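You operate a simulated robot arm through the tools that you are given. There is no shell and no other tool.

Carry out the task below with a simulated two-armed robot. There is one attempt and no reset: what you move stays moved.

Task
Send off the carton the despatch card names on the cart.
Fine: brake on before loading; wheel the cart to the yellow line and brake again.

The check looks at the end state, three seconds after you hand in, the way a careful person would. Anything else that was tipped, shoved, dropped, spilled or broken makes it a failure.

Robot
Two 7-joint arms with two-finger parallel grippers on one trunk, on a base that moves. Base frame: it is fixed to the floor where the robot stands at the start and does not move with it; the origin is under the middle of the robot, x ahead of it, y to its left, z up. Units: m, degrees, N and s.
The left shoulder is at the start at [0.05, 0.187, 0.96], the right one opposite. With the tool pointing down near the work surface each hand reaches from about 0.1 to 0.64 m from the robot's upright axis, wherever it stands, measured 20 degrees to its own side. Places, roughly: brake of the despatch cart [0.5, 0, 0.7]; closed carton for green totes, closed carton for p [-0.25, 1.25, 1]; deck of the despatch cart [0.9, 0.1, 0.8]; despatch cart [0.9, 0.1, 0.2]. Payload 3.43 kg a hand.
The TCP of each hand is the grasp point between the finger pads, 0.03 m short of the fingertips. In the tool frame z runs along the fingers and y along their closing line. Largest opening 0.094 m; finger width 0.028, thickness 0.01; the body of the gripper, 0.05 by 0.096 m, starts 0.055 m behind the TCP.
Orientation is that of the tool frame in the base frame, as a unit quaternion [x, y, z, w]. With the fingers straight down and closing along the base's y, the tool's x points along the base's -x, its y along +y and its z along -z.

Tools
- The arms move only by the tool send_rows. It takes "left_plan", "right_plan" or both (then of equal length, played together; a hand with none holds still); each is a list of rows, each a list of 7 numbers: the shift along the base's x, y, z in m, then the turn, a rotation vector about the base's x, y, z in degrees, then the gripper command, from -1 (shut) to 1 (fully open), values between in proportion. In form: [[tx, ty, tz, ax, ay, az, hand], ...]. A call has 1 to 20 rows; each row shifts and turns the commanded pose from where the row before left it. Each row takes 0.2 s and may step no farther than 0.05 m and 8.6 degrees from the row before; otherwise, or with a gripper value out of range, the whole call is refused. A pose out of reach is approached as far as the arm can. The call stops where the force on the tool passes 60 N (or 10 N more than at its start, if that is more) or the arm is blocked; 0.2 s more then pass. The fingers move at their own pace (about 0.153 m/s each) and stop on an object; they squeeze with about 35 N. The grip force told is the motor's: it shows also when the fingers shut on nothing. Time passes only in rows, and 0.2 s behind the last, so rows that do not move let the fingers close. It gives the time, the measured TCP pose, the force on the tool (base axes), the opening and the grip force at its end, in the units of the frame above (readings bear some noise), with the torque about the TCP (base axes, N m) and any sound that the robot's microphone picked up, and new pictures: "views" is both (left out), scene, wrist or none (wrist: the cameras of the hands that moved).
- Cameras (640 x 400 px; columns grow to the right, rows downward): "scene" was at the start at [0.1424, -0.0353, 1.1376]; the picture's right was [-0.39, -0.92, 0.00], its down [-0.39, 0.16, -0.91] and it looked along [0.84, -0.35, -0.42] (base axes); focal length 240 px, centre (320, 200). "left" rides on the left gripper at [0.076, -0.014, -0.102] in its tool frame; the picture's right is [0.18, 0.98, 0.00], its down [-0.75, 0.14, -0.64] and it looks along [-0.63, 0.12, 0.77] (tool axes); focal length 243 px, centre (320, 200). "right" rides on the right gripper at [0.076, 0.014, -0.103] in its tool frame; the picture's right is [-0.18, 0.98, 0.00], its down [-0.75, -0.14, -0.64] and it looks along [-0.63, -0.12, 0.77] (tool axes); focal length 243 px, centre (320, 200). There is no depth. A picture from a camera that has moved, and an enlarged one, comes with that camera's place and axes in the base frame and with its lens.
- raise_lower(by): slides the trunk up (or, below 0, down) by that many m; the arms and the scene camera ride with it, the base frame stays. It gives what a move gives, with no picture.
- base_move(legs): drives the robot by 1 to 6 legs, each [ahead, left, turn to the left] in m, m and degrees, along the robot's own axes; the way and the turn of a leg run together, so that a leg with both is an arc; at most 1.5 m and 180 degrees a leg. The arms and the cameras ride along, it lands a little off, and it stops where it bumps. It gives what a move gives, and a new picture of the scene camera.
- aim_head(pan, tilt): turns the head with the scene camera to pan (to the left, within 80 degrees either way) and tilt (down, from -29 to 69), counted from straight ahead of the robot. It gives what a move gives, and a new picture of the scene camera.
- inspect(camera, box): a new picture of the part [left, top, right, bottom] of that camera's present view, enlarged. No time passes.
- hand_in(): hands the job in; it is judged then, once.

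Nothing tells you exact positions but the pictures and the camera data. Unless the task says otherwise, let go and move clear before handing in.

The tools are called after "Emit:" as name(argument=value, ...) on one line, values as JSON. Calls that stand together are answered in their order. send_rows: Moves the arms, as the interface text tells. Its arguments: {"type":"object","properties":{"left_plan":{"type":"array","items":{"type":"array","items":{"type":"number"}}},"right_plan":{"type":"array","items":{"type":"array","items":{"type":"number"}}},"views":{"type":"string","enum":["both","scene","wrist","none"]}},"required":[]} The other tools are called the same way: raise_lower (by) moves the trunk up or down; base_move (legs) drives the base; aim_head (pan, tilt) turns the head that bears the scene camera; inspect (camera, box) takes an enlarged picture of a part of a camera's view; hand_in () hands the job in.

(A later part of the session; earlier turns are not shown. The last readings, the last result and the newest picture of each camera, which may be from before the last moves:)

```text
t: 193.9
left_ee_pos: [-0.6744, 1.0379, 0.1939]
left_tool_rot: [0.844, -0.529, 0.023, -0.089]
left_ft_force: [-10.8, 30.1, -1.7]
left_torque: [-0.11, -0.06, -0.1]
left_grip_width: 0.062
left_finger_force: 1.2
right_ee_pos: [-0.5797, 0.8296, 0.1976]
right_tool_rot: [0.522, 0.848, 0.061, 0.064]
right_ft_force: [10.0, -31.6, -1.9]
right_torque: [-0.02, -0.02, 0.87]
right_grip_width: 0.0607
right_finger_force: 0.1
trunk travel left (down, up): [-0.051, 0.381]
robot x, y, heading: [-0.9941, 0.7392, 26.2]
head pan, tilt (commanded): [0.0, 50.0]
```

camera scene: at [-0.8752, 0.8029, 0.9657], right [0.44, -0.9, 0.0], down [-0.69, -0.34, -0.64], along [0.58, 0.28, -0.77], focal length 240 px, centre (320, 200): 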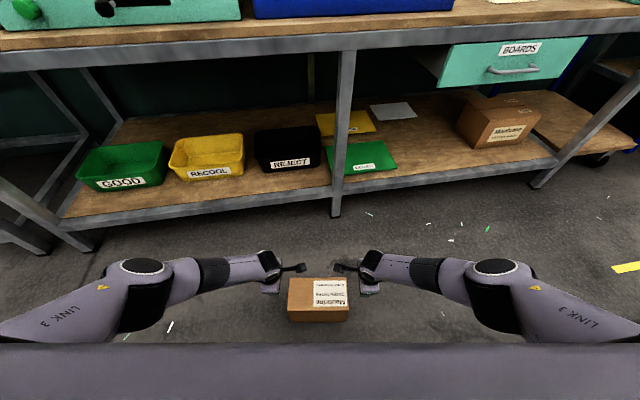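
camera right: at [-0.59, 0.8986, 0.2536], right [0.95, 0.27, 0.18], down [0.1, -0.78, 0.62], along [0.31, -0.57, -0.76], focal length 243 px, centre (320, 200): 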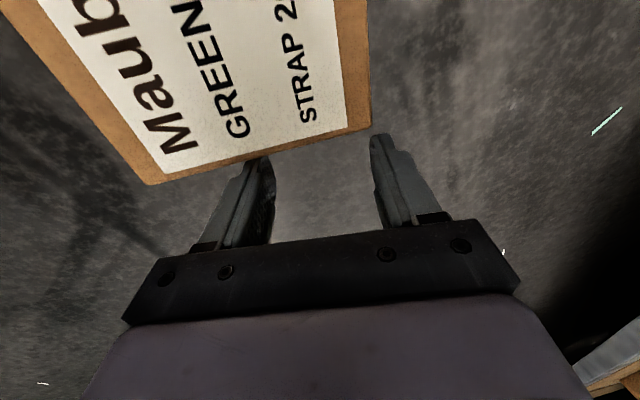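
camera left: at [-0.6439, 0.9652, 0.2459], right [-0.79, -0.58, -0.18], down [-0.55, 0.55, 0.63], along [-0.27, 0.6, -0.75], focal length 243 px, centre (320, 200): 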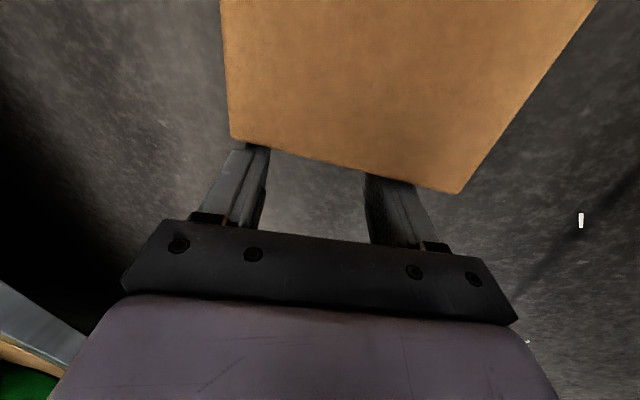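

Lifted again and balanced (weight about 3.6 N). Now a small extra squeeze, then a short sideways test directly after it.

Emit:
send_rows(left_plan=[[0.0005, -0.001, 0, 0, 0, 0, 0.28], [0.0004, -0.0008, 0, 0, 0, 0, 0.28], [0, 0, 0, 0, 0, 0, 0.28]], right_plan=[[-0.0005, 0.001, 0, 0, 0, 0.2, 0.28], [-0.0004, 0.0008, 0, 0, 0, 0, 0.28], [0, 0, 0, 0, 0, 0, 0.28]], views="none")

Emit:
base_move(legs=[[0, -0.04, 0]])

```text
t: 194.7
left_ee_pos: [-0.6742, 1.0389, 0.1926]
left_tool_rot: [0.844, -0.528, 0.021, -0.089]
left_ft_force: [-11.7, 32.2, -1.5]
left_torque: [-0.15, -0.04, -0.17]
left_grip_width: 0.0621
left_finger_force: 1.9
right_ee_pos: [-0.5788, 0.8306, 0.1978]
right_tool_rot: [0.522, 0.849, 0.06, 0.065]
right_ft_force: [12.0, -33.5, -1.4]
right_torque: [0.01, 0.01, 0.78]
right_grip_width: 0.0606
right_finger_force: 0.5
trunk travel left (down, up): [-0.051, 0.381]
robot x, y, heading: [-0.9974, 0.7381, 26.1]
head pan, tilt (commanded): [0.0, 50.0]
```

```text
t: 195.8
left_ee_pos: [-0.6564, 1.0032, 0.1934]
left_tool_rot: [0.844, -0.528, 0.022, -0.089]
left_ft_force: [-13.7, 33.3, -1.5]
left_torque: [-0.12, -0.07, -0.34]
left_grip_width: 0.0618
left_finger_force: 1.5
right_ee_pos: [-0.5614, 0.7945, 0.1971]
right_tool_rot: [0.524, 0.847, 0.06, 0.065]
right_ft_force: [13.3, -33.0, -1.4]
right_torque: [-0.02, 0.01, 0.8]
right_grip_width: 0.0606
right_finger_force: 0.5
trunk travel left (down, up): [-0.051, 0.381]
robot x, y, heading: [-0.9786, 0.7084, 26.3]
head pan, tilt (commanded): [0.0, 50.0]
camera scene: at [-0.8577, 0.7677, 0.9756], right [0.44, -0.9, 0.0], down [-0.69, -0.34, -0.64], along [0.58, 0.28, -0.77], focal length 240 px, centre (320, 200)
```

scene: 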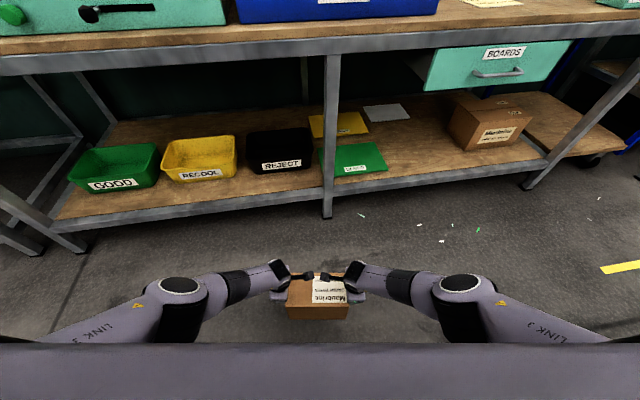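

That confirms it: the grip holds when the drive comes straight after an arm command. I'll renew the squeeze now with a moderate inward step and see how the command stands.

Emit:
send_rows(left_plan=[[0.0015, -0.0031, 0, 0, 0, 0, 0.28]], right_plan=[[-0.0015, 0.0031, 0, 0, 0, 0, 0.28]], views="none")

```text
t: 196.2
left_ee_pos: [-0.6551, 0.9992, 0.194]
left_tool_rot: [0.844, -0.528, 0.022, -0.089]
left_ft_force: [-0.2, 0.3, 0.0]
left_torque: [0.04, 0.03, 0.03]
left_grip_width: 0.0601
left_finger_force: 0.0
right_ee_pos: [-0.5635, 0.7974, 0.1982]
right_tool_rot: [0.523, 0.848, 0.061, 0.065]
right_ft_force: [-0.4, 0.5, -0.3]
right_torque: [0.02, -0.03, -0.01]
right_grip_width: 0.06
right_finger_force: 0.1
trunk travel left (down, up): [-0.051, 0.381]
robot x, y, heading: [-0.9786, 0.7067, 25.9]
head pan, tilt (commanded): [0.0, 50.0]
```

The next arm command after a drive resets the squeeze, so the carton dropped the last 5 cm again. That's useful to know. The plan is now: grip, lift to deck height and extend using arm commands, make one base call all the way to the cart, then release just above the deck. I'll open the hands and re-measure.

Emit:
send_rows(left_plan=[[-0.004, 0.0081, 0, 0, 0, 0, 0.28], [-0.004, 0.0081, 0.01, 0, 0, 0, 0.28], [-0.004, 0.0081, 0.02, 0, 0, 0, 0.28]], right_plan=[[0.004, -0.0081, 0, 0, 0, 0, 0.28], [0.004, -0.0081, 0.01, 0, 0, 0, 0.28], [0.004, -0.0081, 0.02, 0, 0, 0, 0.28]], views="both")

Emit:
inspect(camera="scene", box=[240, 250, 400, 350])

```text
t: 197.0
left_ee_pos: [-0.6667, 1.0244, 0.2245]
left_tool_rot: [0.843, -0.529, 0.021, -0.09]
left_ft_force: [1.0, 0.3, 0.0]
left_torque: [-0.01, 0.01, -0.02]
left_grip_width: 0.0602
left_finger_force: 0.1
right_ee_pos: [-0.5514, 0.7727, 0.2284]
right_tool_rot: [0.522, 0.848, 0.061, 0.066]
right_ft_force: [0.3, 0.2, 0.0]
right_torque: [-0.01, 0.05, -0.03]
right_grip_width: 0.06
right_finger_force: 0.0
trunk travel left (down, up): [-0.051, 0.381]
robot x, y, heading: [-0.9737, 0.7082, 26.2]
head pan, tilt (commanded): [0.0, 50.0]
camera scene: at [-0.8578, 0.7676, 0.9756], right [0.44, -0.9, 0.0], down [-0.69, -0.34, -0.64], along [0.58, 0.28, -0.77], focal length 240 px, centre (320, 200)
camera right: at [-0.5899, 0.8428, 0.3287], right [0.94, 0.28, 0.18], down [0.1, -0.76, 0.64], along [0.31, -0.59, -0.74], focal length 243 px, centre (320, 200)
camera left: at [-0.6362, 0.9481, 0.3236], right [-0.79, -0.58, -0.18], down [-0.54, 0.53, 0.65], along [-0.28, 0.61, -0.74], focal length 243 px, centre (320, 200)
```

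scene: 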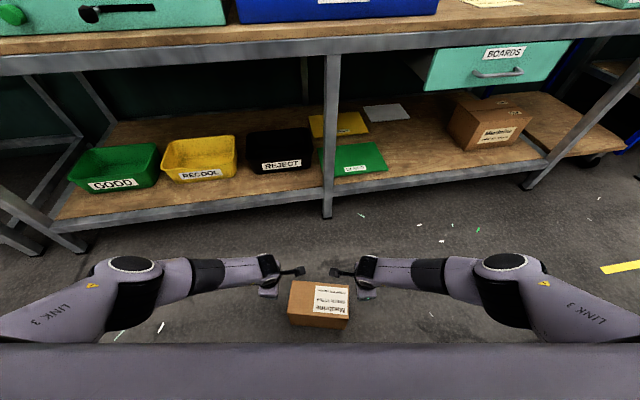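
right: 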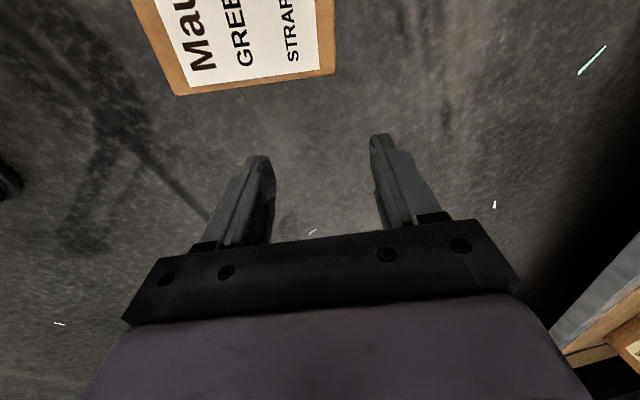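
left: 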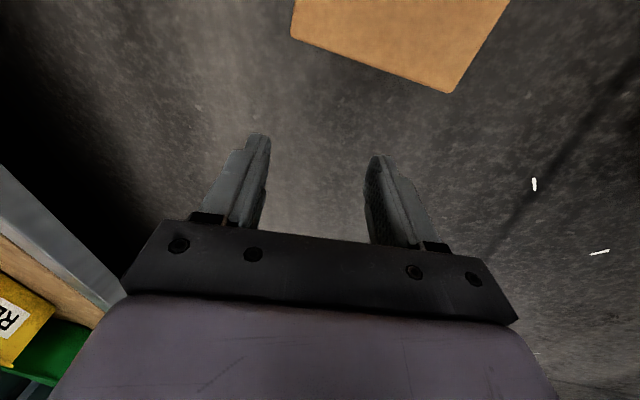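

```text
4.00 times, centred on (320, 300) of scene
camera zoom: at [-0.8578, 0.7676, 0.9756], right [0.44, -0.9, 0.0], down [-0.69, -0.34, -0.64], along [0.58, 0.28, -0.77], focal length 961 px, centre (320, -200)
```

zoom: 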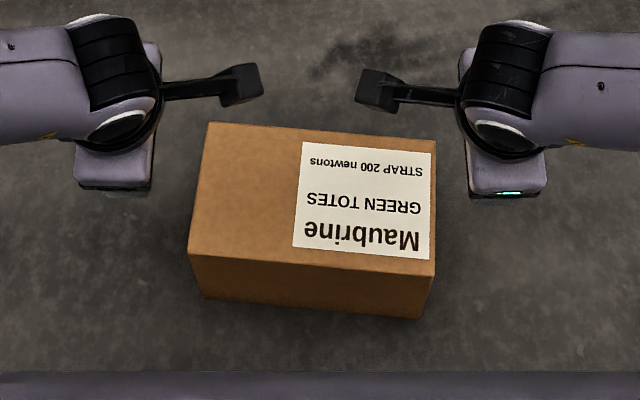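

The carton sits turned about 5° from me. I'll align the robot: turn 5° right, shift 3.7 cm left and 2 cm back.

Emit:
base_move(legs=[[-0.018, 0.02, 0], [0, 0.017, -5]])

Emit:
inspect(camera="scene", box=[240, 250, 400, 350])

```text
t: 198.3
left_ee_pos: [-0.6724, 1.0215, 0.2236]
left_tool_rot: [0.82, -0.564, 0.025, -0.088]
left_ft_force: [0.0, -0.1, 0.0]
left_torque: [0.02, 0.05, 0.0]
left_grip_width: 0.0603
left_finger_force: 0.1
right_ee_pos: [-0.5786, 0.7605, 0.2296]
right_tool_rot: [0.559, 0.825, 0.058, 0.068]
right_ft_force: [0.8, 0.0, 0.4]
right_torque: [0.0, -0.03, 0.02]
right_grip_width: 0.0601
right_finger_force: 0.1
trunk travel left (down, up): [-0.051, 0.381]
robot x, y, heading: [-1.0106, 0.7317, 21.2]
head pan, tilt (commanded): [0.0, 50.0]
camera scene: at [-0.8844, 0.7825, 0.9757], right [0.36, -0.93, 0.0], down [-0.71, -0.28, -0.64], along [0.6, 0.23, -0.77], focal length 240 px, centre (320, 200)
```

scene: 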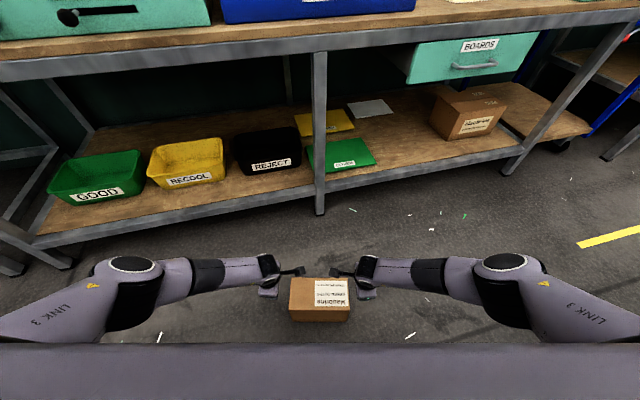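

```text
4.00 times, centred on (320, 300) of scene
camera zoom: at [-0.8844, 0.7825, 0.9757], right [0.36, -0.93, 0.0], down [-0.71, -0.28, -0.64], along [0.6, 0.23, -0.77], focal length 961 px, centre (320, -200)
```

zoom: 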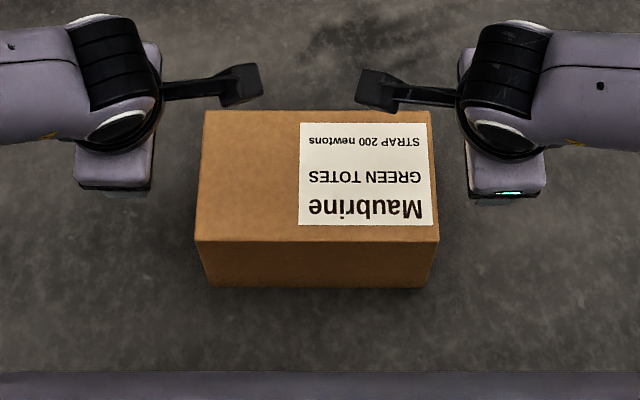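

Now squarely aligned. I'll lower the trunk and hands beside the carton.

Emit:
raise_lower(by=-0.05)

Emit:
send_rows(left_plan=[[0, 0, -0.012, 0, 0, 0, 0.28], [0, 0, -0.012, 0, 0, 0, 0.28], [0, 0, -0.004, 0, 0, 0, 0.28], [0.0025, -0.0065, 0, 0, 0, 0, 0.28], [0.0025, -0.0065, 0, 0, 0, 0, 0.28], [0.0025, -0.0065, 0, 0, 0, 0, 0.28]], right_plan=[[0, 0, -0.014, 0, 0, 0, 0.28], [0, 0, -0.014, 0, 0, 0, 0.28], [0, 0, -0.005, 0, 0, 0, 0.28], [-0.0018, 0.0046, 0, 0, 0, 0, 0.28], [-0.0018, 0.0046, 0, 0, 0, 0, 0.28], [-0.0011, 0.0028, 0, 0, 0, 0, 0.28]], views="wrist")

```text
t: 199.2
left_ee_pos: [-0.672, 1.0225, 0.1745]
left_tool_rot: [0.82, -0.564, 0.024, -0.089]
left_ft_force: [0.5, 0.5, -0.1]
left_torque: [0.0, 0.01, 0.03]
left_grip_width: 0.0602
left_finger_force: 0.0
right_ee_pos: [-0.5771, 0.76, 0.1792]
right_tool_rot: [0.558, 0.825, 0.058, 0.068]
right_ft_force: [-1.3, -0.2, -0.2]
right_torque: [0.04, 0.0, -0.01]
right_grip_width: 0.0601
right_finger_force: 0.0
trunk travel left (down, up): [-0.001, 0.431]
robot x, y, heading: [-1.0108, 0.7329, 21.4]
head pan, tilt (commanded): [0.0, 50.0]
```

```text
t: 200.7
left_ee_pos: [-0.6651, 1.0017, 0.1467]
left_tool_rot: [0.82, -0.564, 0.025, -0.088]
left_ft_force: [0.7, 0.2, 0.0]
left_torque: [-0.03, 0.02, -0.01]
left_grip_width: 0.0603
left_finger_force: 0.2
right_ee_pos: [-0.5818, 0.7732, 0.1453]
right_tool_rot: [0.558, 0.825, 0.057, 0.069]
right_ft_force: [-0.4, -0.6, 0.0]
right_torque: [-0.03, 0.02, 0.01]
right_grip_width: 0.0602
right_finger_force: 0.1
trunk travel left (down, up): [-0.001, 0.431]
robot x, y, heading: [-1.0084, 0.7331, 21.5]
head pan, tilt (commanded): [0.0, 50.0]
camera right: at [-0.6152, 0.8473, 0.2458], right [0.96, 0.19, 0.18], down [0.04, -0.76, 0.64], along [0.26, -0.62, -0.74], focal length 243 px, centre (320, 200)
camera left: at [-0.6403, 0.9242, 0.2455], right [-0.84, -0.51, -0.18], down [-0.49, 0.58, 0.65], along [-0.23, 0.64, -0.74], focal length 243 px, centre (320, 200)
```

right: 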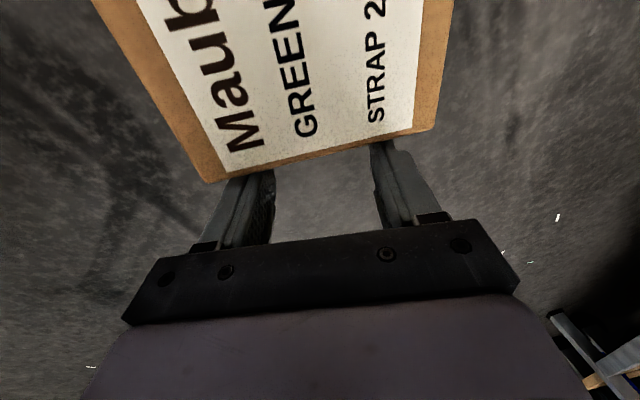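
left: 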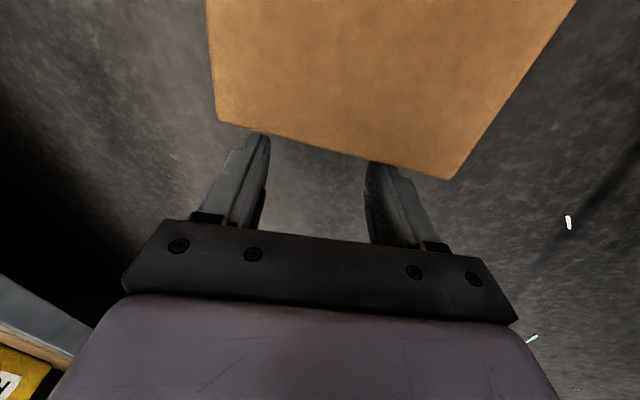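

About 8 mm to go on each side. Closing in evenly.

Emit:
send_rows(left_plan=[[0.0009, -0.0024, 0, 0, 0, 0, 0.28], [0.0009, -0.0024, 0, 0, 0, 0, 0.28], [0.0007, -0.0019, 0, 0, 0, 0, 0.28], [0.0004, -0.0011, 0, 0, 0, 0, 0.28]], right_plan=[[-0.0009, 0.0024, 0, 0, 0, 0, 0.28], [-0.0007, 0.0019, 0, 0, 0, 0.4, 0.28], [-0.0007, 0.0019, 0, 0, 0, 0, 0.28], [-0.0004, 0.0011, 0, 0, 0, 0, 0.28]], views="none")

```text
t: 201.7
left_ee_pos: [-0.6617, 0.9955, 0.1463]
left_tool_rot: [0.821, -0.564, 0.025, -0.089]
left_ft_force: [-0.8, 0.9, 1.0]
left_torque: [0.01, 0.03, 0.02]
left_grip_width: 0.0604
left_finger_force: 0.1
right_ee_pos: [-0.5812, 0.779, 0.1475]
right_tool_rot: [0.556, 0.826, 0.059, 0.07]
right_ft_force: [1.1, -1.9, 2.1]
right_torque: [0.02, 0.03, -0.03]
right_grip_width: 0.0598
right_finger_force: 0.1
trunk travel left (down, up): [-0.001, 0.431]
robot x, y, heading: [-1.006, 0.7326, 21.2]
head pan, tilt (commanded): [0.0, 50.0]
```

Emit:
send_rows(left_plan=[[0.0005, -0.0014, 0, 0, 0, 0, 0.28], [0.0005, -0.0014, 0, 0, 0, 0, 0.28], [0.0005, -0.0014, 0, 0, 0, 0, 0.28]], right_plan=[[-0.0005, 0.0014, 0, 0, 0, 0, 0.28], [-0.0005, 0.0014, 0, 0, 0, 0, 0.28], [-0.0005, 0.0014, 0, 0, 0, 0, 0.28]], views="none")

```text
t: 202.4
left_ee_pos: [-0.6598, 0.9948, 0.1472]
left_tool_rot: [0.821, -0.563, 0.022, -0.092]
left_ft_force: [-5.1, 11.7, -1.6]
left_torque: [-0.03, -0.06, -0.55]
left_grip_width: 0.0603
left_finger_force: 0.6
right_ee_pos: [-0.5787, 0.7805, 0.1478]
right_tool_rot: [0.557, 0.825, 0.058, 0.074]
right_ft_force: [3.4, -11.5, 1.0]
right_torque: [0.03, 0.08, 0.48]
right_grip_width: 0.0607
right_finger_force: 0.6
trunk travel left (down, up): [-0.001, 0.431]
robot x, y, heading: [-1.0105, 0.7329, 21.1]
head pan, tilt (commanded): [0.0, 50.0]
```

Contact at about 12 N on the near fingers. I'll toe in and squeeze.

Emit:
send_rows(left_plan=[[0.0005, -0.0012, 0, 0, 0, -0.4, 0.28], [0.0005, -0.0012, 0, 0, 0, -0.4, 0.28], [0.0005, -0.0012, 0, 0, 0, 0, 0.28], [0, 0, 0, 0, 0, 0, 0.28]], right_plan=[[-0.0005, 0.0012, 0, 0, 0, 0.4, 0.28], [-0.0005, 0.0012, 0, 0, 0, 0.4, 0.28], [-0.0005, 0.0012, 0, 0, 0, 0, 0.28], [0, 0, 0, 0, 0, 0, 0.28]], views="none")

```text
t: 203.4
left_ee_pos: [-0.6569, 0.9963, 0.1475]
left_tool_rot: [0.819, -0.566, 0.023, -0.093]
left_ft_force: [-6.3, 17.6, -2.1]
left_torque: [-0.03, -0.02, 0.04]
left_grip_width: 0.0623
left_finger_force: 2.6
right_ee_pos: [-0.5769, 0.7826, 0.1481]
right_tool_rot: [0.552, 0.828, 0.059, 0.075]
right_ft_force: [6.0, -17.4, -1.0]
right_torque: [0.04, 0.03, 0.07]
right_grip_width: 0.0609
right_finger_force: 1.0
trunk travel left (down, up): [-0.001, 0.431]
robot x, y, heading: [-1.0085, 0.7339, 21.3]
head pan, tilt (commanded): [0.0, 50.0]
```

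Balanced at about 18 N. Squeezing to about 35–40 N.

Emit:
send_rows(left_plan=[[0.0004, -0.0011, 0, 0, 0, 0, 0.28], [0.0004, -0.0011, 0, 0, 0, 0, 0.28], [0.0004, -0.0011, 0, 0, 0, 0, 0.28], [0.0004, -0.0011, 0, 0, 0, 0, 0.28], [0, 0, 0, 0, 0, 0, 0.28]], right_plan=[[-0.0004, 0.0011, 0, 0, 0, 0, 0.28], [-0.0004, 0.0011, 0, 0, 0, 0, 0.28], [-0.0004, 0.0011, 0, 0, 0, 0, 0.28], [-0.0004, 0.0011, 0, 0, 0, 0, 0.28], [0, 0, 0, 0, 0, 0, 0.28]], views="none")

Emit:
raise_lower(by=0.06)

```text
t: 204.7
left_ee_pos: [-0.6548, 0.9963, 0.1486]
left_tool_rot: [0.819, -0.566, 0.022, -0.096]
left_ft_force: [-4.4, 21.7, -1.6]
left_torque: [-0.05, 0.04, -0.08]
left_grip_width: 0.0621
left_finger_force: 1.8
right_ee_pos: [-0.5716, 0.7827, 0.1481]
right_tool_rot: [0.553, 0.827, 0.058, 0.079]
right_ft_force: [4.3, -21.9, -2.0]
right_torque: [0.07, -0.06, 1.01]
right_grip_width: 0.063
right_finger_force: 2.6
trunk travel left (down, up): [-0.001, 0.431]
robot x, y, heading: [-1.0071, 0.733, 21.3]
head pan, tilt (commanded): [0.0, 50.0]
```

```text
t: 205.7
left_ee_pos: [-0.6618, 0.9944, 0.2053]
left_tool_rot: [0.82, -0.565, 0.015, -0.093]
left_ft_force: [-19.8, 29.6, -2.3]
left_torque: [-0.03, -0.08, -1.59]
left_grip_width: 0.065
left_finger_force: 3.6
right_ee_pos: [-0.5827, 0.781, 0.2028]
right_tool_rot: [0.554, 0.827, 0.052, 0.077]
right_ft_force: [18.9, -28.9, -2.1]
right_torque: [-0.01, 0.09, -0.37]
right_grip_width: 0.0639
right_finger_force: 2.4
trunk travel left (down, up): [-0.061, 0.371]
robot x, y, heading: [-1.0088, 0.7347, 21.3]
head pan, tilt (commanded): [0.0, 50.0]
```

Lifted with about 35 N a side. I'll raise the trunk further in steps, checking the grip.

Emit:
send_rows(left_plan=[[0.0003, -0.0008, 0, 0, 0, -0.3, 0.28], [0, 0, 0, 0, 0, -0.1, 0.28]], right_plan=[[-0.0003, 0.0008, 0, 0, 0, 0, 0.28], [0, 0, 0, 0, 0, 0, 0.28]], views="none")

Emit:
raise_lower(by=0.15)

Emit:
raise_lower(by=0.2)

Emit:
aim_head(pan=0, tilt=50)

```text
t: 206.2
left_ee_pos: [-0.6602, 0.9936, 0.2053]
left_tool_rot: [0.818, -0.568, 0.016, -0.094]
left_ft_force: [-20.2, 30.7, -0.8]
left_torque: [-0.07, -0.02, -1.36]
left_grip_width: 0.0646
left_finger_force: 3.8
right_ee_pos: [-0.5825, 0.7791, 0.2019]
right_tool_rot: [0.554, 0.827, 0.051, 0.077]
right_ft_force: [19.5, -30.4, -2.8]
right_torque: [0.03, 0.02, -0.43]
right_grip_width: 0.0641
right_finger_force: 3.3
trunk travel left (down, up): [-0.061, 0.371]
robot x, y, heading: [-1.007, 0.7336, 21.4]
head pan, tilt (commanded): [0.0, 50.0]
```

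```text
t: 208.0
left_ee_pos: [-0.6609, 0.9942, 0.3558]
left_tool_rot: [0.818, -0.568, 0.015, -0.093]
left_ft_force: [-18.5, 30.8, -1.0]
left_torque: [-0.04, -0.05, -1.22]
left_grip_width: 0.0637
left_finger_force: 2.9
right_ee_pos: [-0.5816, 0.78, 0.3534]
right_tool_rot: [0.555, 0.827, 0.051, 0.077]
right_ft_force: [18.2, -31.6, -3.4]
right_torque: [0.01, 0.01, -0.29]
right_grip_width: 0.0638
right_finger_force: 3.6
trunk travel left (down, up): [-0.211, 0.221]
robot x, y, heading: [-1.0114, 0.7344, 21.4]
head pan, tilt (commanded): [0.0, 50.0]
```

```text
t: 210.2
left_ee_pos: [-0.6614, 0.9949, 0.5556]
left_tool_rot: [0.817, -0.568, 0.015, -0.094]
left_ft_force: [-17.5, 31.3, -1.5]
left_torque: [-0.05, -0.03, -1.11]
left_grip_width: 0.0632
left_finger_force: 2.4
right_ee_pos: [-0.5818, 0.7798, 0.5526]
right_tool_rot: [0.554, 0.827, 0.05, 0.077]
right_ft_force: [17.1, -31.4, -2.5]
right_torque: [0.04, 0.04, -0.21]
right_grip_width: 0.0638
right_finger_force: 3.2
trunk travel left (down, up): [-0.411, 0.021]
robot x, y, heading: [-1.0086, 0.7315, 21.3]
head pan, tilt (commanded): [0.0, 50.0]
```

```text
t: 210.8
left_ee_pos: [-0.6601, 0.9945, 0.5566]
left_tool_rot: [0.817, -0.569, 0.015, -0.093]
left_ft_force: [-17.8, 30.7, -0.9]
left_torque: [-0.07, -0.01, -1.07]
left_grip_width: 0.0629
left_finger_force: 2.0
right_ee_pos: [-0.5826, 0.7798, 0.5525]
right_tool_rot: [0.554, 0.827, 0.051, 0.077]
right_ft_force: [16.4, -32.0, -1.2]
right_torque: [0.03, 0.02, -0.2]
right_grip_width: 0.0635
right_finger_force: 2.3
trunk travel left (down, up): [-0.411, 0.021]
robot x, y, heading: [-1.0095, 0.7322, 20.9]
head pan, tilt (commanded): [0.0, 50.0]
camera scene: at [-0.8842, 0.7826, 1.3356], right [0.36, -0.93, 0.0], down [-0.71, -0.28, -0.64], along [0.6, 0.23, -0.77], focal length 240 px, centre (320, 200)
```

scene: 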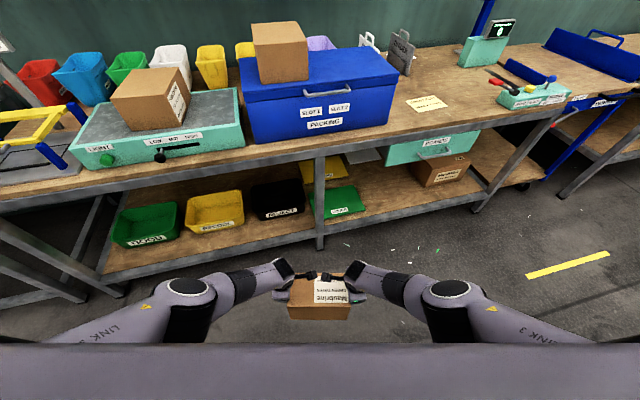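

Holding steady at height. Now I'll raise the arms themselves, slowly, checking the squeeze along the way.

Emit:
send_rows(left_plan=[[0, 0, 0.01, 0, 0, 0, 0.28], [0, 0, 0.015, 0, 0, 0, 0.28], [0, 0, 0.015, 0, 0, 0, 0.28], [0, 0, 0.015, 0, 0, 0, 0.28], [0, 0, 0.015, 0, 0, 0, 0.28], [0, 0, 0.01, 0, 0, 0, 0.28], [0, 0, 0, 0, 0, 0, 0.28]], right_plan=[[0, 0, 0.01, 0, 0, 0, 0.28], [0, 0, 0.015, 0, 0, 0, 0.28], [0, 0, 0.015, 0, 0, 0, 0.28], [0, 0, 0.015, 0, 0, 0, 0.28], [0, 0, 0.015, 0, 0, 0, 0.28], [0, 0, 0.01, 0, 0, 0, 0.28], [0, 0, 0, 0, 0, 0, 0.28]], views="none")

```text
t: 212.4
left_ee_pos: [-0.6617, 0.9959, 0.6353]
left_tool_rot: [0.817, -0.568, 0.013, -0.096]
left_ft_force: [-16.9, 38.4, -1.3]
left_torque: [-0.07, -0.04, -1.14]
left_grip_width: 0.0627
left_finger_force: 1.5
right_ee_pos: [-0.5824, 0.7801, 0.6315]
right_tool_rot: [0.554, 0.827, 0.049, 0.079]
right_ft_force: [16.6, -37.4, -2.3]
right_torque: [0.02, -0.01, 0.6]
right_grip_width: 0.0633
right_finger_force: 3.0
trunk travel left (down, up): [-0.411, 0.021]
robot x, y, heading: [-1.0081, 0.7297, 21.5]
head pan, tilt (commanded): [0.0, 50.0]
```

Emit:
send_rows(left_plan=[[0, 0, 0.015, 0, 0, -0.1, 0.28], [0, 0, 0.02, 0, 0, 0, 0.28], [0, 0, 0.02, 0, 0, 0, 0.28], [0, 0, 0.02, 0, 0, 0, 0.28], [0, 0, 0.02, 0, 0, 0, 0.28], [0, 0, 0.015, 0, 0, 0, 0.28], [0, 0, 0, 0, 0, 0, 0.28]], right_plan=[[0, 0, 0.015, 0, 0, 0, 0.28], [0, 0, 0.02, 0, 0, 0, 0.28], [0, 0, 0.02, 0, 0, 0, 0.28], [0, 0, 0.02, 0, 0, 0, 0.28], [0, 0, 0.02, 0, 0, 0, 0.28], [0, 0, 0.015, 0, 0, 0, 0.28], [0, 0, 0, 0, 0, 0, 0.28]], views="none")

```text
t: 214.0
left_ee_pos: [-0.6616, 0.9954, 0.7437]
left_tool_rot: [0.818, -0.567, 0.012, -0.095]
left_ft_force: [-19.0, 46.1, -1.5]
left_torque: [-0.01, -0.16, -1.21]
left_grip_width: 0.0623
left_finger_force: 2.9
right_ee_pos: [-0.5841, 0.7803, 0.7411]
right_tool_rot: [0.556, 0.826, 0.047, 0.08]
right_ft_force: [18.0, -45.0, -2.9]
right_torque: [0.0, 0.1, 0.83]
right_grip_width: 0.0631
right_finger_force: 2.9
trunk travel left (down, up): [-0.411, 0.021]
robot x, y, heading: [-1.0082, 0.7341, 21.4]
head pan, tilt (commanded): [0.0, 50.0]
```

Force has crept to 49 N as the arms stiffen, so I'll ease outward about 1 mm per side while continuing upward.

Emit:
send_rows(left_plan=[[-0.0002, 0.0005, 0.015, 0, 0, 0, 0.28], [-0.0002, 0.0005, 0.02, 0, 0, 0, 0.28], [-0.0002, 0.0005, 0.02, 0, 0, 0, 0.28], [0, 0, 0.02, 0, 0, 0, 0.28], [0, 0, 0.02, 0, 0, 0, 0.28], [0, 0, 0.015, 0, 0, 0, 0.28], [0, 0, 0, 0, 0, 0, 0.28]], right_plan=[[0.0002, -0.0005, 0.015, 0, 0, 0.1, 0.28], [0.0002, -0.0005, 0.02, 0, 0, 0, 0.28], [0.0002, -0.0005, 0.02, 0, 0, 0, 0.28], [0, 0, 0.02, 0, 0, 0, 0.28], [0, 0, 0.02, 0, 0, 0, 0.28], [0, 0, 0.015, 0, 0, 0, 0.28], [0, 0, 0, 0, 0, 0, 0.28]], views="both")

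```text
t: 215.6
left_ee_pos: [-0.6616, 0.9948, 0.8545]
left_tool_rot: [0.818, -0.567, 0.01, -0.094]
left_ft_force: [-23.0, 54.6, -0.9]
left_torque: [-0.07, 0.0, -1.68]
left_grip_width: 0.0624
left_finger_force: 2.3
right_ee_pos: [-0.5834, 0.7809, 0.8524]
right_tool_rot: [0.555, 0.827, 0.045, 0.079]
right_ft_force: [23.2, -54.2, -3.1]
right_torque: [0.09, -0.05, 1.16]
right_grip_width: 0.063
right_finger_force: 2.2
trunk travel left (down, up): [-0.411, 0.021]
robot x, y, heading: [-1.0133, 0.7287, 21.2]
head pan, tilt (commanded): [0.0, 50.0]
camera scene: at [-0.8842, 0.7826, 1.3356], right [0.36, -0.93, 0.0], down [-0.71, -0.28, -0.64], along [0.6, 0.23, -0.77], focal length 240 px, centre (320, 200)
camera right: at [-0.6168, 0.8583, 0.9499], right [0.96, 0.2, 0.18], down [0.03, -0.74, 0.67], along [0.27, -0.64, -0.72], focal length 243 px, centre (320, 200)
camera left: at [-0.6353, 0.9141, 0.951], right [-0.84, -0.5, -0.18], down [-0.48, 0.56, 0.68], along [-0.24, 0.66, -0.72], focal length 243 px, centre (320, 200)
```

scene: 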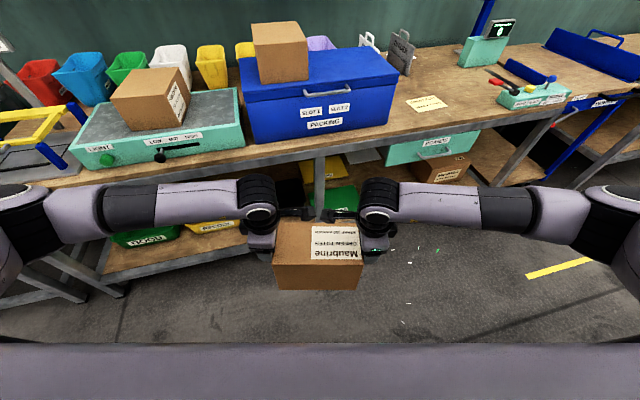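
right: 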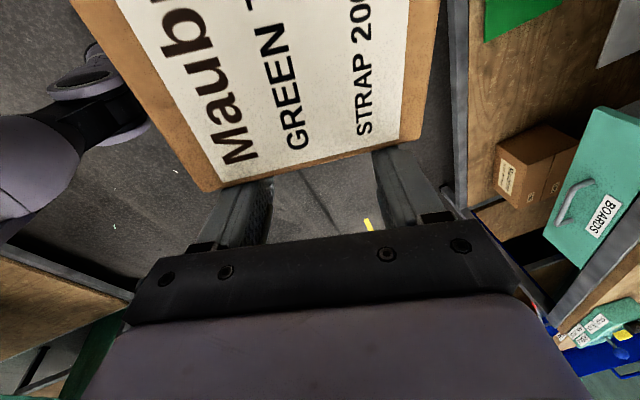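
left: 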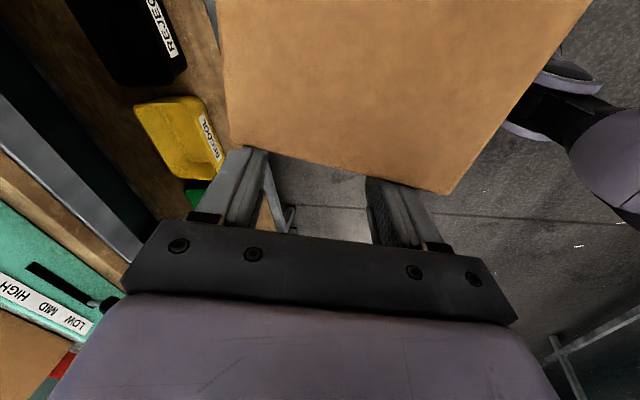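

The squeeze reached about 58 N. I'll ease it off by 2 mm per side before continuing.

Emit:
send_rows(left_plan=[[-0.0004, 0.0009, 0, 0, 0, -0.1, 0.28], [-0.0004, 0.0009, 0, 0, 0, -0.1, 0.28]], right_plan=[[0.0004, -0.0009, 0, 0, 0, 0.1, 0.28], [0.0004, -0.0009, 0, 0, 0, 0, 0.28]], views="none")

```text
t: 216.2
left_ee_pos: [-0.6608, 0.9945, 0.8551]
left_tool_rot: [0.818, -0.568, 0.012, -0.094]
left_ft_force: [-18.3, 48.5, -0.6]
left_torque: [-0.11, 0.25, -0.35]
left_grip_width: 0.0622
left_finger_force: 2.2
right_ee_pos: [-0.5832, 0.7804, 0.8532]
right_tool_rot: [0.554, 0.827, 0.047, 0.077]
right_ft_force: [18.4, -47.9, -2.6]
right_torque: [0.13, -0.27, 0.23]
right_grip_width: 0.0631
right_finger_force: 2.2
trunk travel left (down, up): [-0.411, 0.021]
robot x, y, heading: [-1.0072, 0.7347, 21.5]
head pan, tilt (commanded): [0.0, 50.0]
```

Back to about 51 N and balanced. Next I'll move up and forward together in gentle steps, easing slightly.

Emit:
send_rows(left_plan=[[0.007, 0.0029, 0.012, 0, 0, 0, 0.28], [0.0136, 0.006, 0.016, 0, 0, 0, 0.28], [0.0136, 0.006, 0.016, 0, 0, 0, 0.28], [0.0138, 0.0056, 0.016, 0, 0, 0, 0.28], [0, 0, 0, 0, 0, 0, 0.28]], right_plan=[[0.007, 0.0024, 0.012, 0, 0, 0, 0.28], [0.0142, 0.0048, 0.016, 0, 0, 0, 0.28], [0.0142, 0.0048, 0.016, 0, 0, 0, 0.28], [0.014, 0.0052, 0.016, 0, 0, 0, 0.28], [0, 0, 0, 0, 0, 0, 0.28]], views="none")

```text
t: 217.4
left_ee_pos: [-0.611, 1.0154, 0.915]
left_tool_rot: [0.818, -0.568, 0.017, -0.092]
left_ft_force: [-15.1, 44.7, -0.5]
left_torque: [-0.07, 0.08, 0.45]
left_grip_width: 0.0621
left_finger_force: 1.4
right_ee_pos: [-0.5326, 0.8001, 0.9126]
right_tool_rot: [0.553, 0.828, 0.05, 0.075]
right_ft_force: [15.9, -45.4, -1.9]
right_torque: [0.07, -0.1, -0.18]
right_grip_width: 0.0623
right_finger_force: 2.3
trunk travel left (down, up): [-0.411, 0.021]
robot x, y, heading: [-1.0093, 0.7342, 21.3]
head pan, tilt (commanded): [0.0, 50.0]
```

Stable at about 47 N. Continuing up 7 cm and forward 7.5 cm.

Emit:
send_rows(left_plan=[[0.0136, 0.0056, 0.014, 0, 0, 0, 0.28], [0.0136, 0.0056, 0.014, 0, 0, 0, 0.28], [0.0138, 0.00535, 0.014, 0, 0, 0, 0.28], [0.0138, 0.00535, 0.014, 0, 0, 0, 0.28], [0.0138, 0.00535, 0.014, 0, 0, 0, 0.28], [0, 0, 0, 0, 0, 0, 0.28]], right_plan=[[0.014, 0.0051, 0.014, 0, 0, 0, 0.28], [0.014, 0.0051, 0.014, 0, 0, 0, 0.28], [0.0138, 0.00535, 0.014, 0, 0, 0, 0.28], [0.0138, 0.00535, 0.014, 0, 0, 0, 0.28], [0.0138, 0.00535, 0.014, 0, 0, 0, 0.28], [0, 0, 0, 0, 0, 0, 0.28]], views="both")

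```text
t: 218.8
left_ee_pos: [-0.5445, 1.0406, 0.9866]
left_tool_rot: [0.817, -0.569, 0.019, -0.092]
left_ft_force: [-15.7, 38.1, -1.7]
left_torque: [0.02, -0.12, 0.43]
left_grip_width: 0.0616
left_finger_force: 1.4
right_ee_pos: [-0.4629, 0.827, 0.9859]
right_tool_rot: [0.553, 0.828, 0.053, 0.073]
right_ft_force: [14.9, -38.4, -2.1]
right_torque: [-0.06, 0.09, -0.7]
right_grip_width: 0.0622
right_finger_force: 1.7
trunk travel left (down, up): [-0.411, 0.021]
robot x, y, heading: [-1.0088, 0.7356, 21.6]
head pan, tilt (commanded): [0.0, 50.0]
camera scene: at [-0.8842, 0.7826, 1.3356], right [0.36, -0.93, 0.0], down [-0.71, -0.28, -0.64], along [0.6, 0.23, -0.77], focal length 240 px, centre (320, 200)
camera right: at [-0.4985, 0.9021, 1.084], right [0.96, 0.2, 0.18], down [0.04, -0.76, 0.65], along [0.27, -0.62, -0.73], focal length 243 px, centre (320, 200)
camera left: at [-0.5187, 0.9613, 1.0849], right [-0.85, -0.5, -0.18], down [-0.48, 0.57, 0.66], along [-0.23, 0.65, -0.73], focal length 243 px, centre (320, 200)
```

scene: 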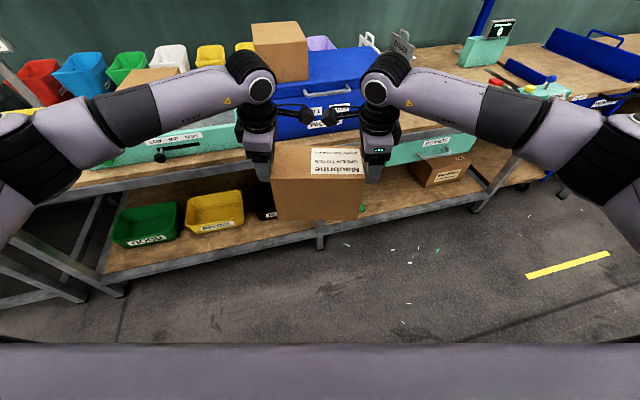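
right: 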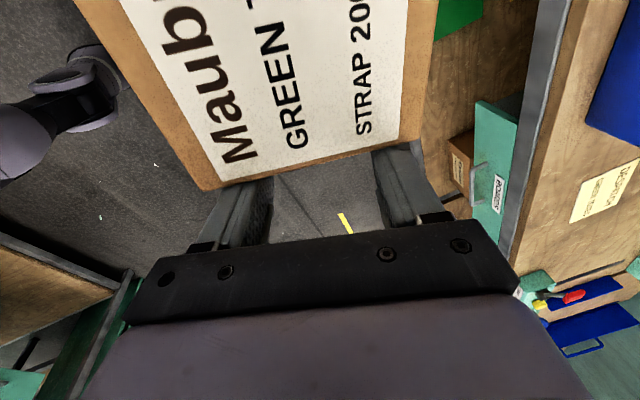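
left: 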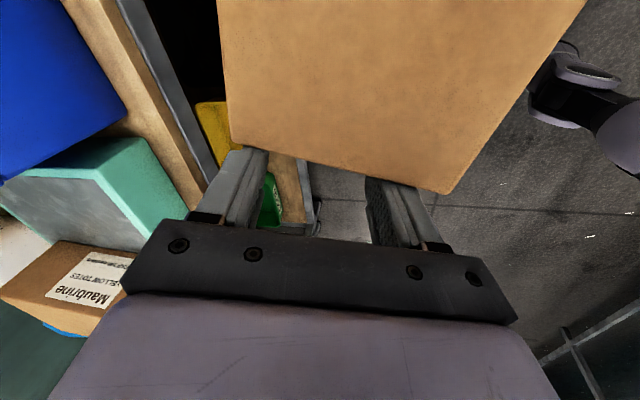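

The carton is secure at about 41 N, its bottom near 0.84 m and 0.54 m ahead of me. Now one single base call: turn 15.6° left, 1.62 m right along the lane, then 0.44 m ahead to bring it over the deck.

Emit:
base_move(legs=[[0, 0, 15.6], [0, -1.2, 0], [0, -0.42, 0], [0.44, 0, 0]])

```text
t: 236.5
left_ee_pos: [0.682, 0.1085, 0.9863]
left_tool_rot: [0.883, -0.46, 0.008, -0.093]
left_ft_force: [-25.4, 34.2, -0.8]
left_torque: [-0.04, -0.01, 0.24]
left_grip_width: 0.0606
left_finger_force: 0.3
right_ee_pos: [0.8107, -0.0787, 0.9842]
right_tool_rot: [0.444, 0.892, 0.062, 0.066]
right_ft_force: [25.2, -34.2, -1.9]
right_torque: [0.02, 0.01, -0.53]
right_grip_width: 0.0607
right_finger_force: 0.3
trunk travel left (down, up): [-0.411, 0.021]
robot x, y, heading: [0.3056, -0.3082, 36.0]
head pan, tilt (commanded): [0.0, 50.0]
camera scene: at [0.417, -0.2281, 1.3356], right [0.59, -0.81, 0.0], down [-0.62, -0.45, -0.64], along [0.52, 0.38, -0.77], focal length 240 px, centre (320, 200)
```

scene: 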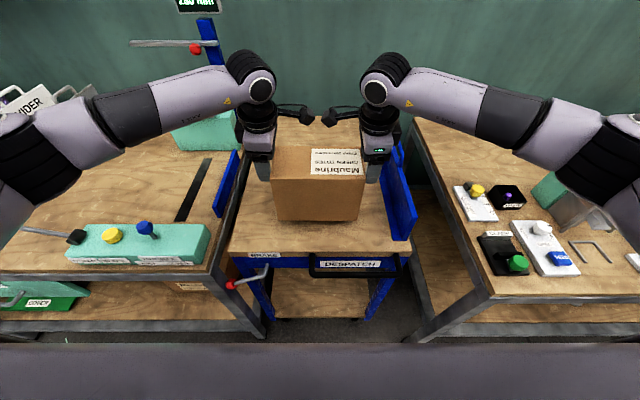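

The carton is over the deck and still held at 42 N, and the brake lever is still in the "on" position. I'll renew the squeeze with one quick inward step (since the next arm command resets it) and then lower.

Emit:
send_rows(left_plan=[[0.0047, -0.0065, 0, 0, 0, 0, 0.28], [0, 0, 0, 0, 0, 0, 0.28]], right_plan=[[-0.0047, 0.0065, 0, 0, 0, 0, 0.28], [0, 0, 0, 0, 0, 0, 0.28]], views="both")

```text
t: 237.1
left_ee_pos: [0.6816, 0.1088, 0.9859]
left_tool_rot: [0.885, -0.455, -0.001, -0.096]
left_ft_force: [-23.5, 36.4, -0.9]
left_torque: [0.08, 0.07, -1.79]
left_grip_width: 0.0592
left_finger_force: 0.0
right_ee_pos: [0.8124, -0.0794, 0.9834]
right_tool_rot: [0.448, 0.89, 0.056, 0.073]
right_ft_force: [24.7, -36.6, -1.1]
right_torque: [0.03, -0.06, 2.03]
right_grip_width: 0.062
right_finger_force: 1.9
trunk travel left (down, up): [-0.411, 0.021]
robot x, y, heading: [0.3076, -0.308, 35.9]
head pan, tilt (commanded): [0.0, 50.0]
camera scene: at [0.4166, -0.2284, 1.3357], right [0.59, -0.81, 0.0], down [-0.62, -0.45, -0.64], along [0.52, 0.38, -0.77], focal length 240 px, centre (320, 200)
camera right: at [0.76, -0.0125, 1.0811], right [0.88, 0.43, 0.18], down [0.22, -0.71, 0.67], along [0.42, -0.55, -0.72], focal length 243 px, centre (320, 200)
camera left: at [0.7276, 0.0372, 1.0824], right [-0.68, -0.71, -0.18], down [-0.61, 0.42, 0.67], along [-0.4, 0.57, -0.72], focal length 243 px, centre (320, 200)
```

scene: 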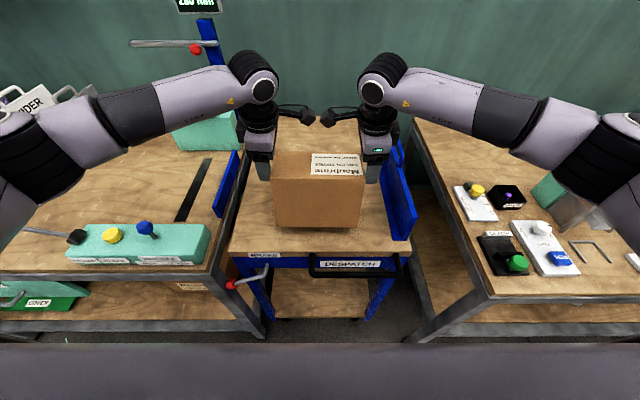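
right: 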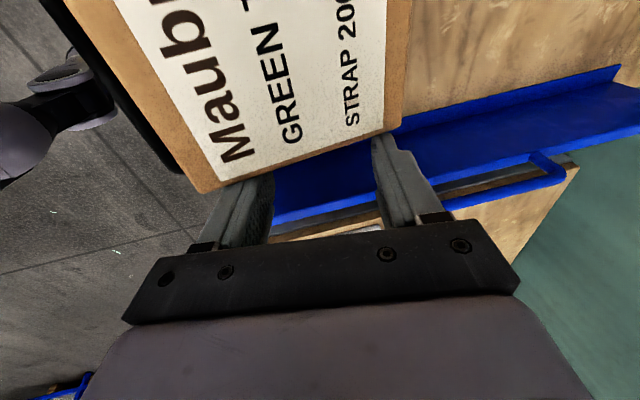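
left: 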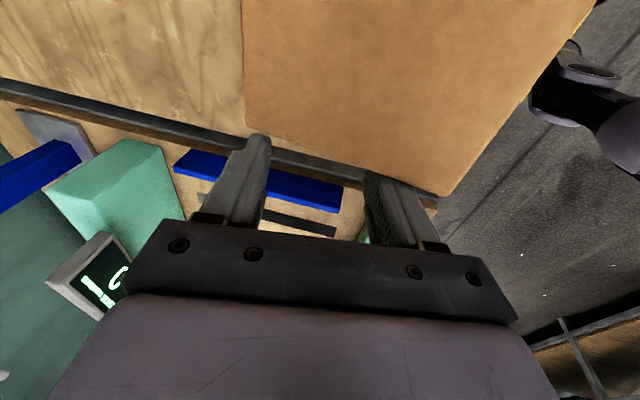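

The squeeze was renewed with only a slight slip. I'll zoom in to judge the remaining gap to the deck.

Emit:
inspect(camera="scene", box=[240, 130, 420, 280])

```text
2.67 times, centred on (330, 205) of scene
camera zoom: at [0.4166, -0.2284, 1.3357], right [0.59, -0.81, 0.0], down [-0.62, -0.45, -0.64], along [0.52, 0.38, -0.77], focal length 641 px, centre (293, 187)
```

zoom: 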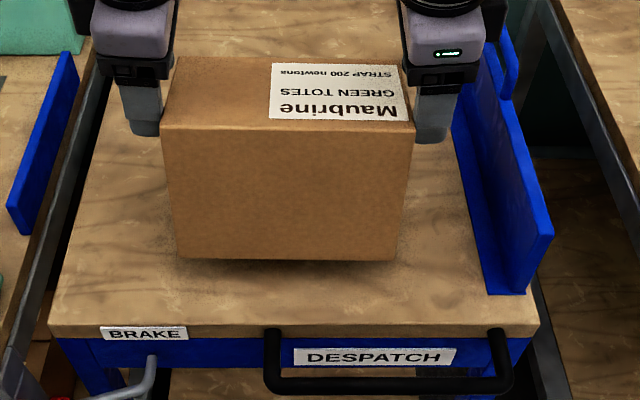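

The carton hangs pitched about 13° with its far-bottom edge roughly 1–2 cm above the deck. It pivots in my grip, which I can use to roll it upright about that edge. First I'll bring it 10 cm nearer for reach.

Emit:
send_rows(left_plan=[[-0.0081, -0.0059, 0.002, 0, 0, -0.2, 0.28], [-0.0162, -0.0118, 0.002, 0, 0, -0.2, 0.28], [-0.0162, -0.0118, 0, 0, 0, 0, 0.28], [-0.0162, -0.0118, 0, 0, 0, 0, 0.28], [-0.0162, -0.0118, 0, 0, 0, 0, 0.28], [-0.0081, -0.0059, 0, 0, 0, 0, 0.28]], right_plan=[[-0.0081, -0.0059, 0.002, 0, 0, 0.2, 0.28], [-0.0162, -0.0118, 0.002, 0, 0, 0.2, 0.28], [-0.0162, -0.0118, 0, 0, 0, 0, 0.28], [-0.0162, -0.0118, 0, 0, 0, 0, 0.28], [-0.0162, -0.0118, 0, 0, 0, 0, 0.28], [-0.0081, -0.0059, 0, 0, 0, 0, 0.28]], views="both")

Emit:
inspect(camera="scene", box=[220, 150, 420, 300])

```text
t: 238.5
left_ee_pos: [0.6002, 0.0481, 0.9895]
left_tool_rot: [0.883, -0.46, -0.002, -0.094]
left_ft_force: [-30.3, 41.9, -1.2]
left_torque: [0.06, 0.02, -2.1]
left_grip_width: 0.0608
left_finger_force: 0.4
right_ee_pos: [0.7294, -0.1388, 0.988]
right_tool_rot: [0.444, 0.891, 0.055, 0.074]
right_ft_force: [29.5, -40.6, -1.3]
right_torque: [-0.02, -0.14, 1.82]
right_grip_width: 0.0615
right_finger_force: 0.6
trunk travel left (down, up): [-0.411, 0.021]
robot x, y, heading: [0.3053, -0.3062, 36.0]
head pan, tilt (commanded): [0.0, 50.0]
camera scene: at [0.4166, -0.2285, 1.3357], right [0.59, -0.81, 0.0], down [-0.62, -0.45, -0.64], along [0.52, 0.38, -0.77], focal length 240 px, centre (320, 200)
camera right: at [0.6771, -0.0724, 1.0859], right [0.88, 0.44, 0.17], down [0.22, -0.71, 0.67], along [0.42, -0.55, -0.72], focal length 243 px, centre (320, 200)
camera left: at [0.6457, -0.024, 1.0862], right [-0.69, -0.7, -0.18], down [-0.6, 0.42, 0.68], along [-0.4, 0.58, -0.71], focal length 243 px, centre (320, 200)
```

scene: 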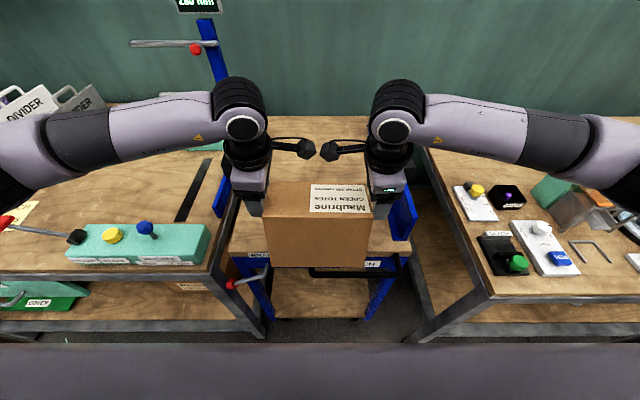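
right: 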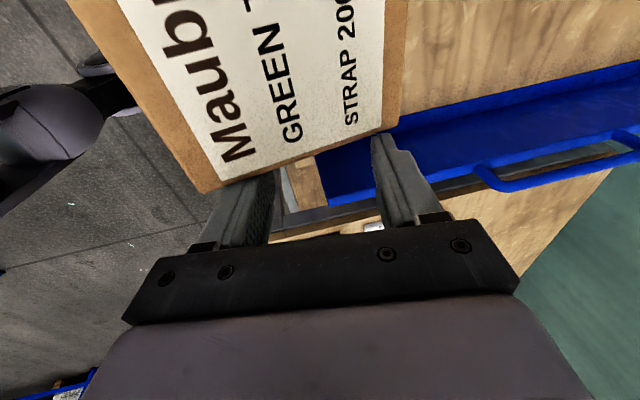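
left: 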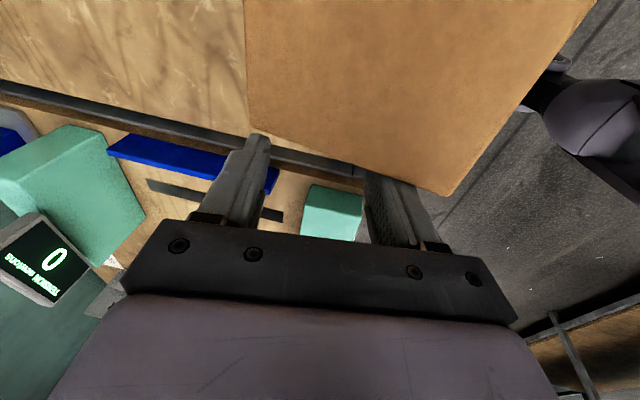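

```text
2.67 times, centred on (320, 225) of scene
camera zoom: at [0.4166, -0.2285, 1.3357], right [0.59, -0.81, 0.0], down [-0.62, -0.45, -0.64], along [0.52, 0.38, -0.77], focal length 641 px, centre (320, 133)
```

zoom: 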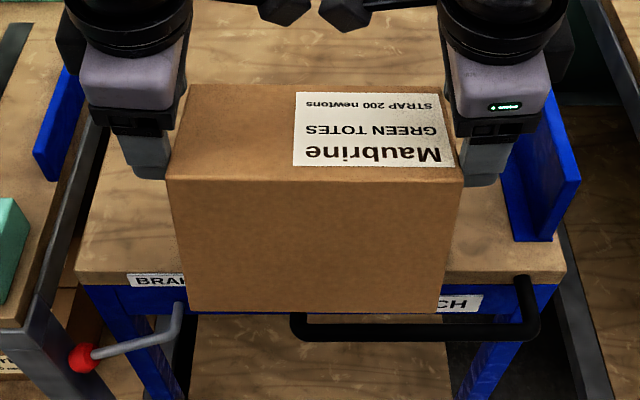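

The far-bottom edge is about 2.8 cm above the deck and about 4 cm inside its front edge. I'll ease the squeeze slightly and lower until that edge touches.

Emit:
send_rows(left_plan=[[-0.0005, 0.0007, -0.008, 0, 0, 0, 0.28], [-0.0003, 0.0004, -0.008, 0, 0, 0, 0.28], [0, 0, -0.006, 0, 0, 0, 0.28], [0, 0, 0, 0, 0, 0, 0.28]], right_plan=[[0.0005, -0.0007, -0.008, 0, 0, 0, 0.28], [0.0003, -0.0004, -0.008, 0, 0, 0, 0.28], [0, 0, -0.006, 0, 0, 0, 0.28], [0, 0, 0, 0, 0, 0, 0.28]], views="none")

```text
t: 239.5
left_ee_pos: [0.5992, 0.048, 0.969]
left_tool_rot: [0.883, -0.46, -0.001, -0.095]
left_ft_force: [-26.6, 38.2, -1.4]
left_torque: [0.02, 0.06, -1.91]
left_grip_width: 0.0602
left_finger_force: 0.1
right_ee_pos: [0.7293, -0.138, 0.967]
right_tool_rot: [0.443, 0.892, 0.056, 0.073]
right_ft_force: [26.5, -37.2, -0.5]
right_torque: [-0.11, -0.12, 1.66]
right_grip_width: 0.062
right_finger_force: 1.5
trunk travel left (down, up): [-0.411, 0.021]
robot x, y, heading: [0.3071, -0.3087, 35.9]
head pan, tilt (commanded): [0.0, 50.0]
```

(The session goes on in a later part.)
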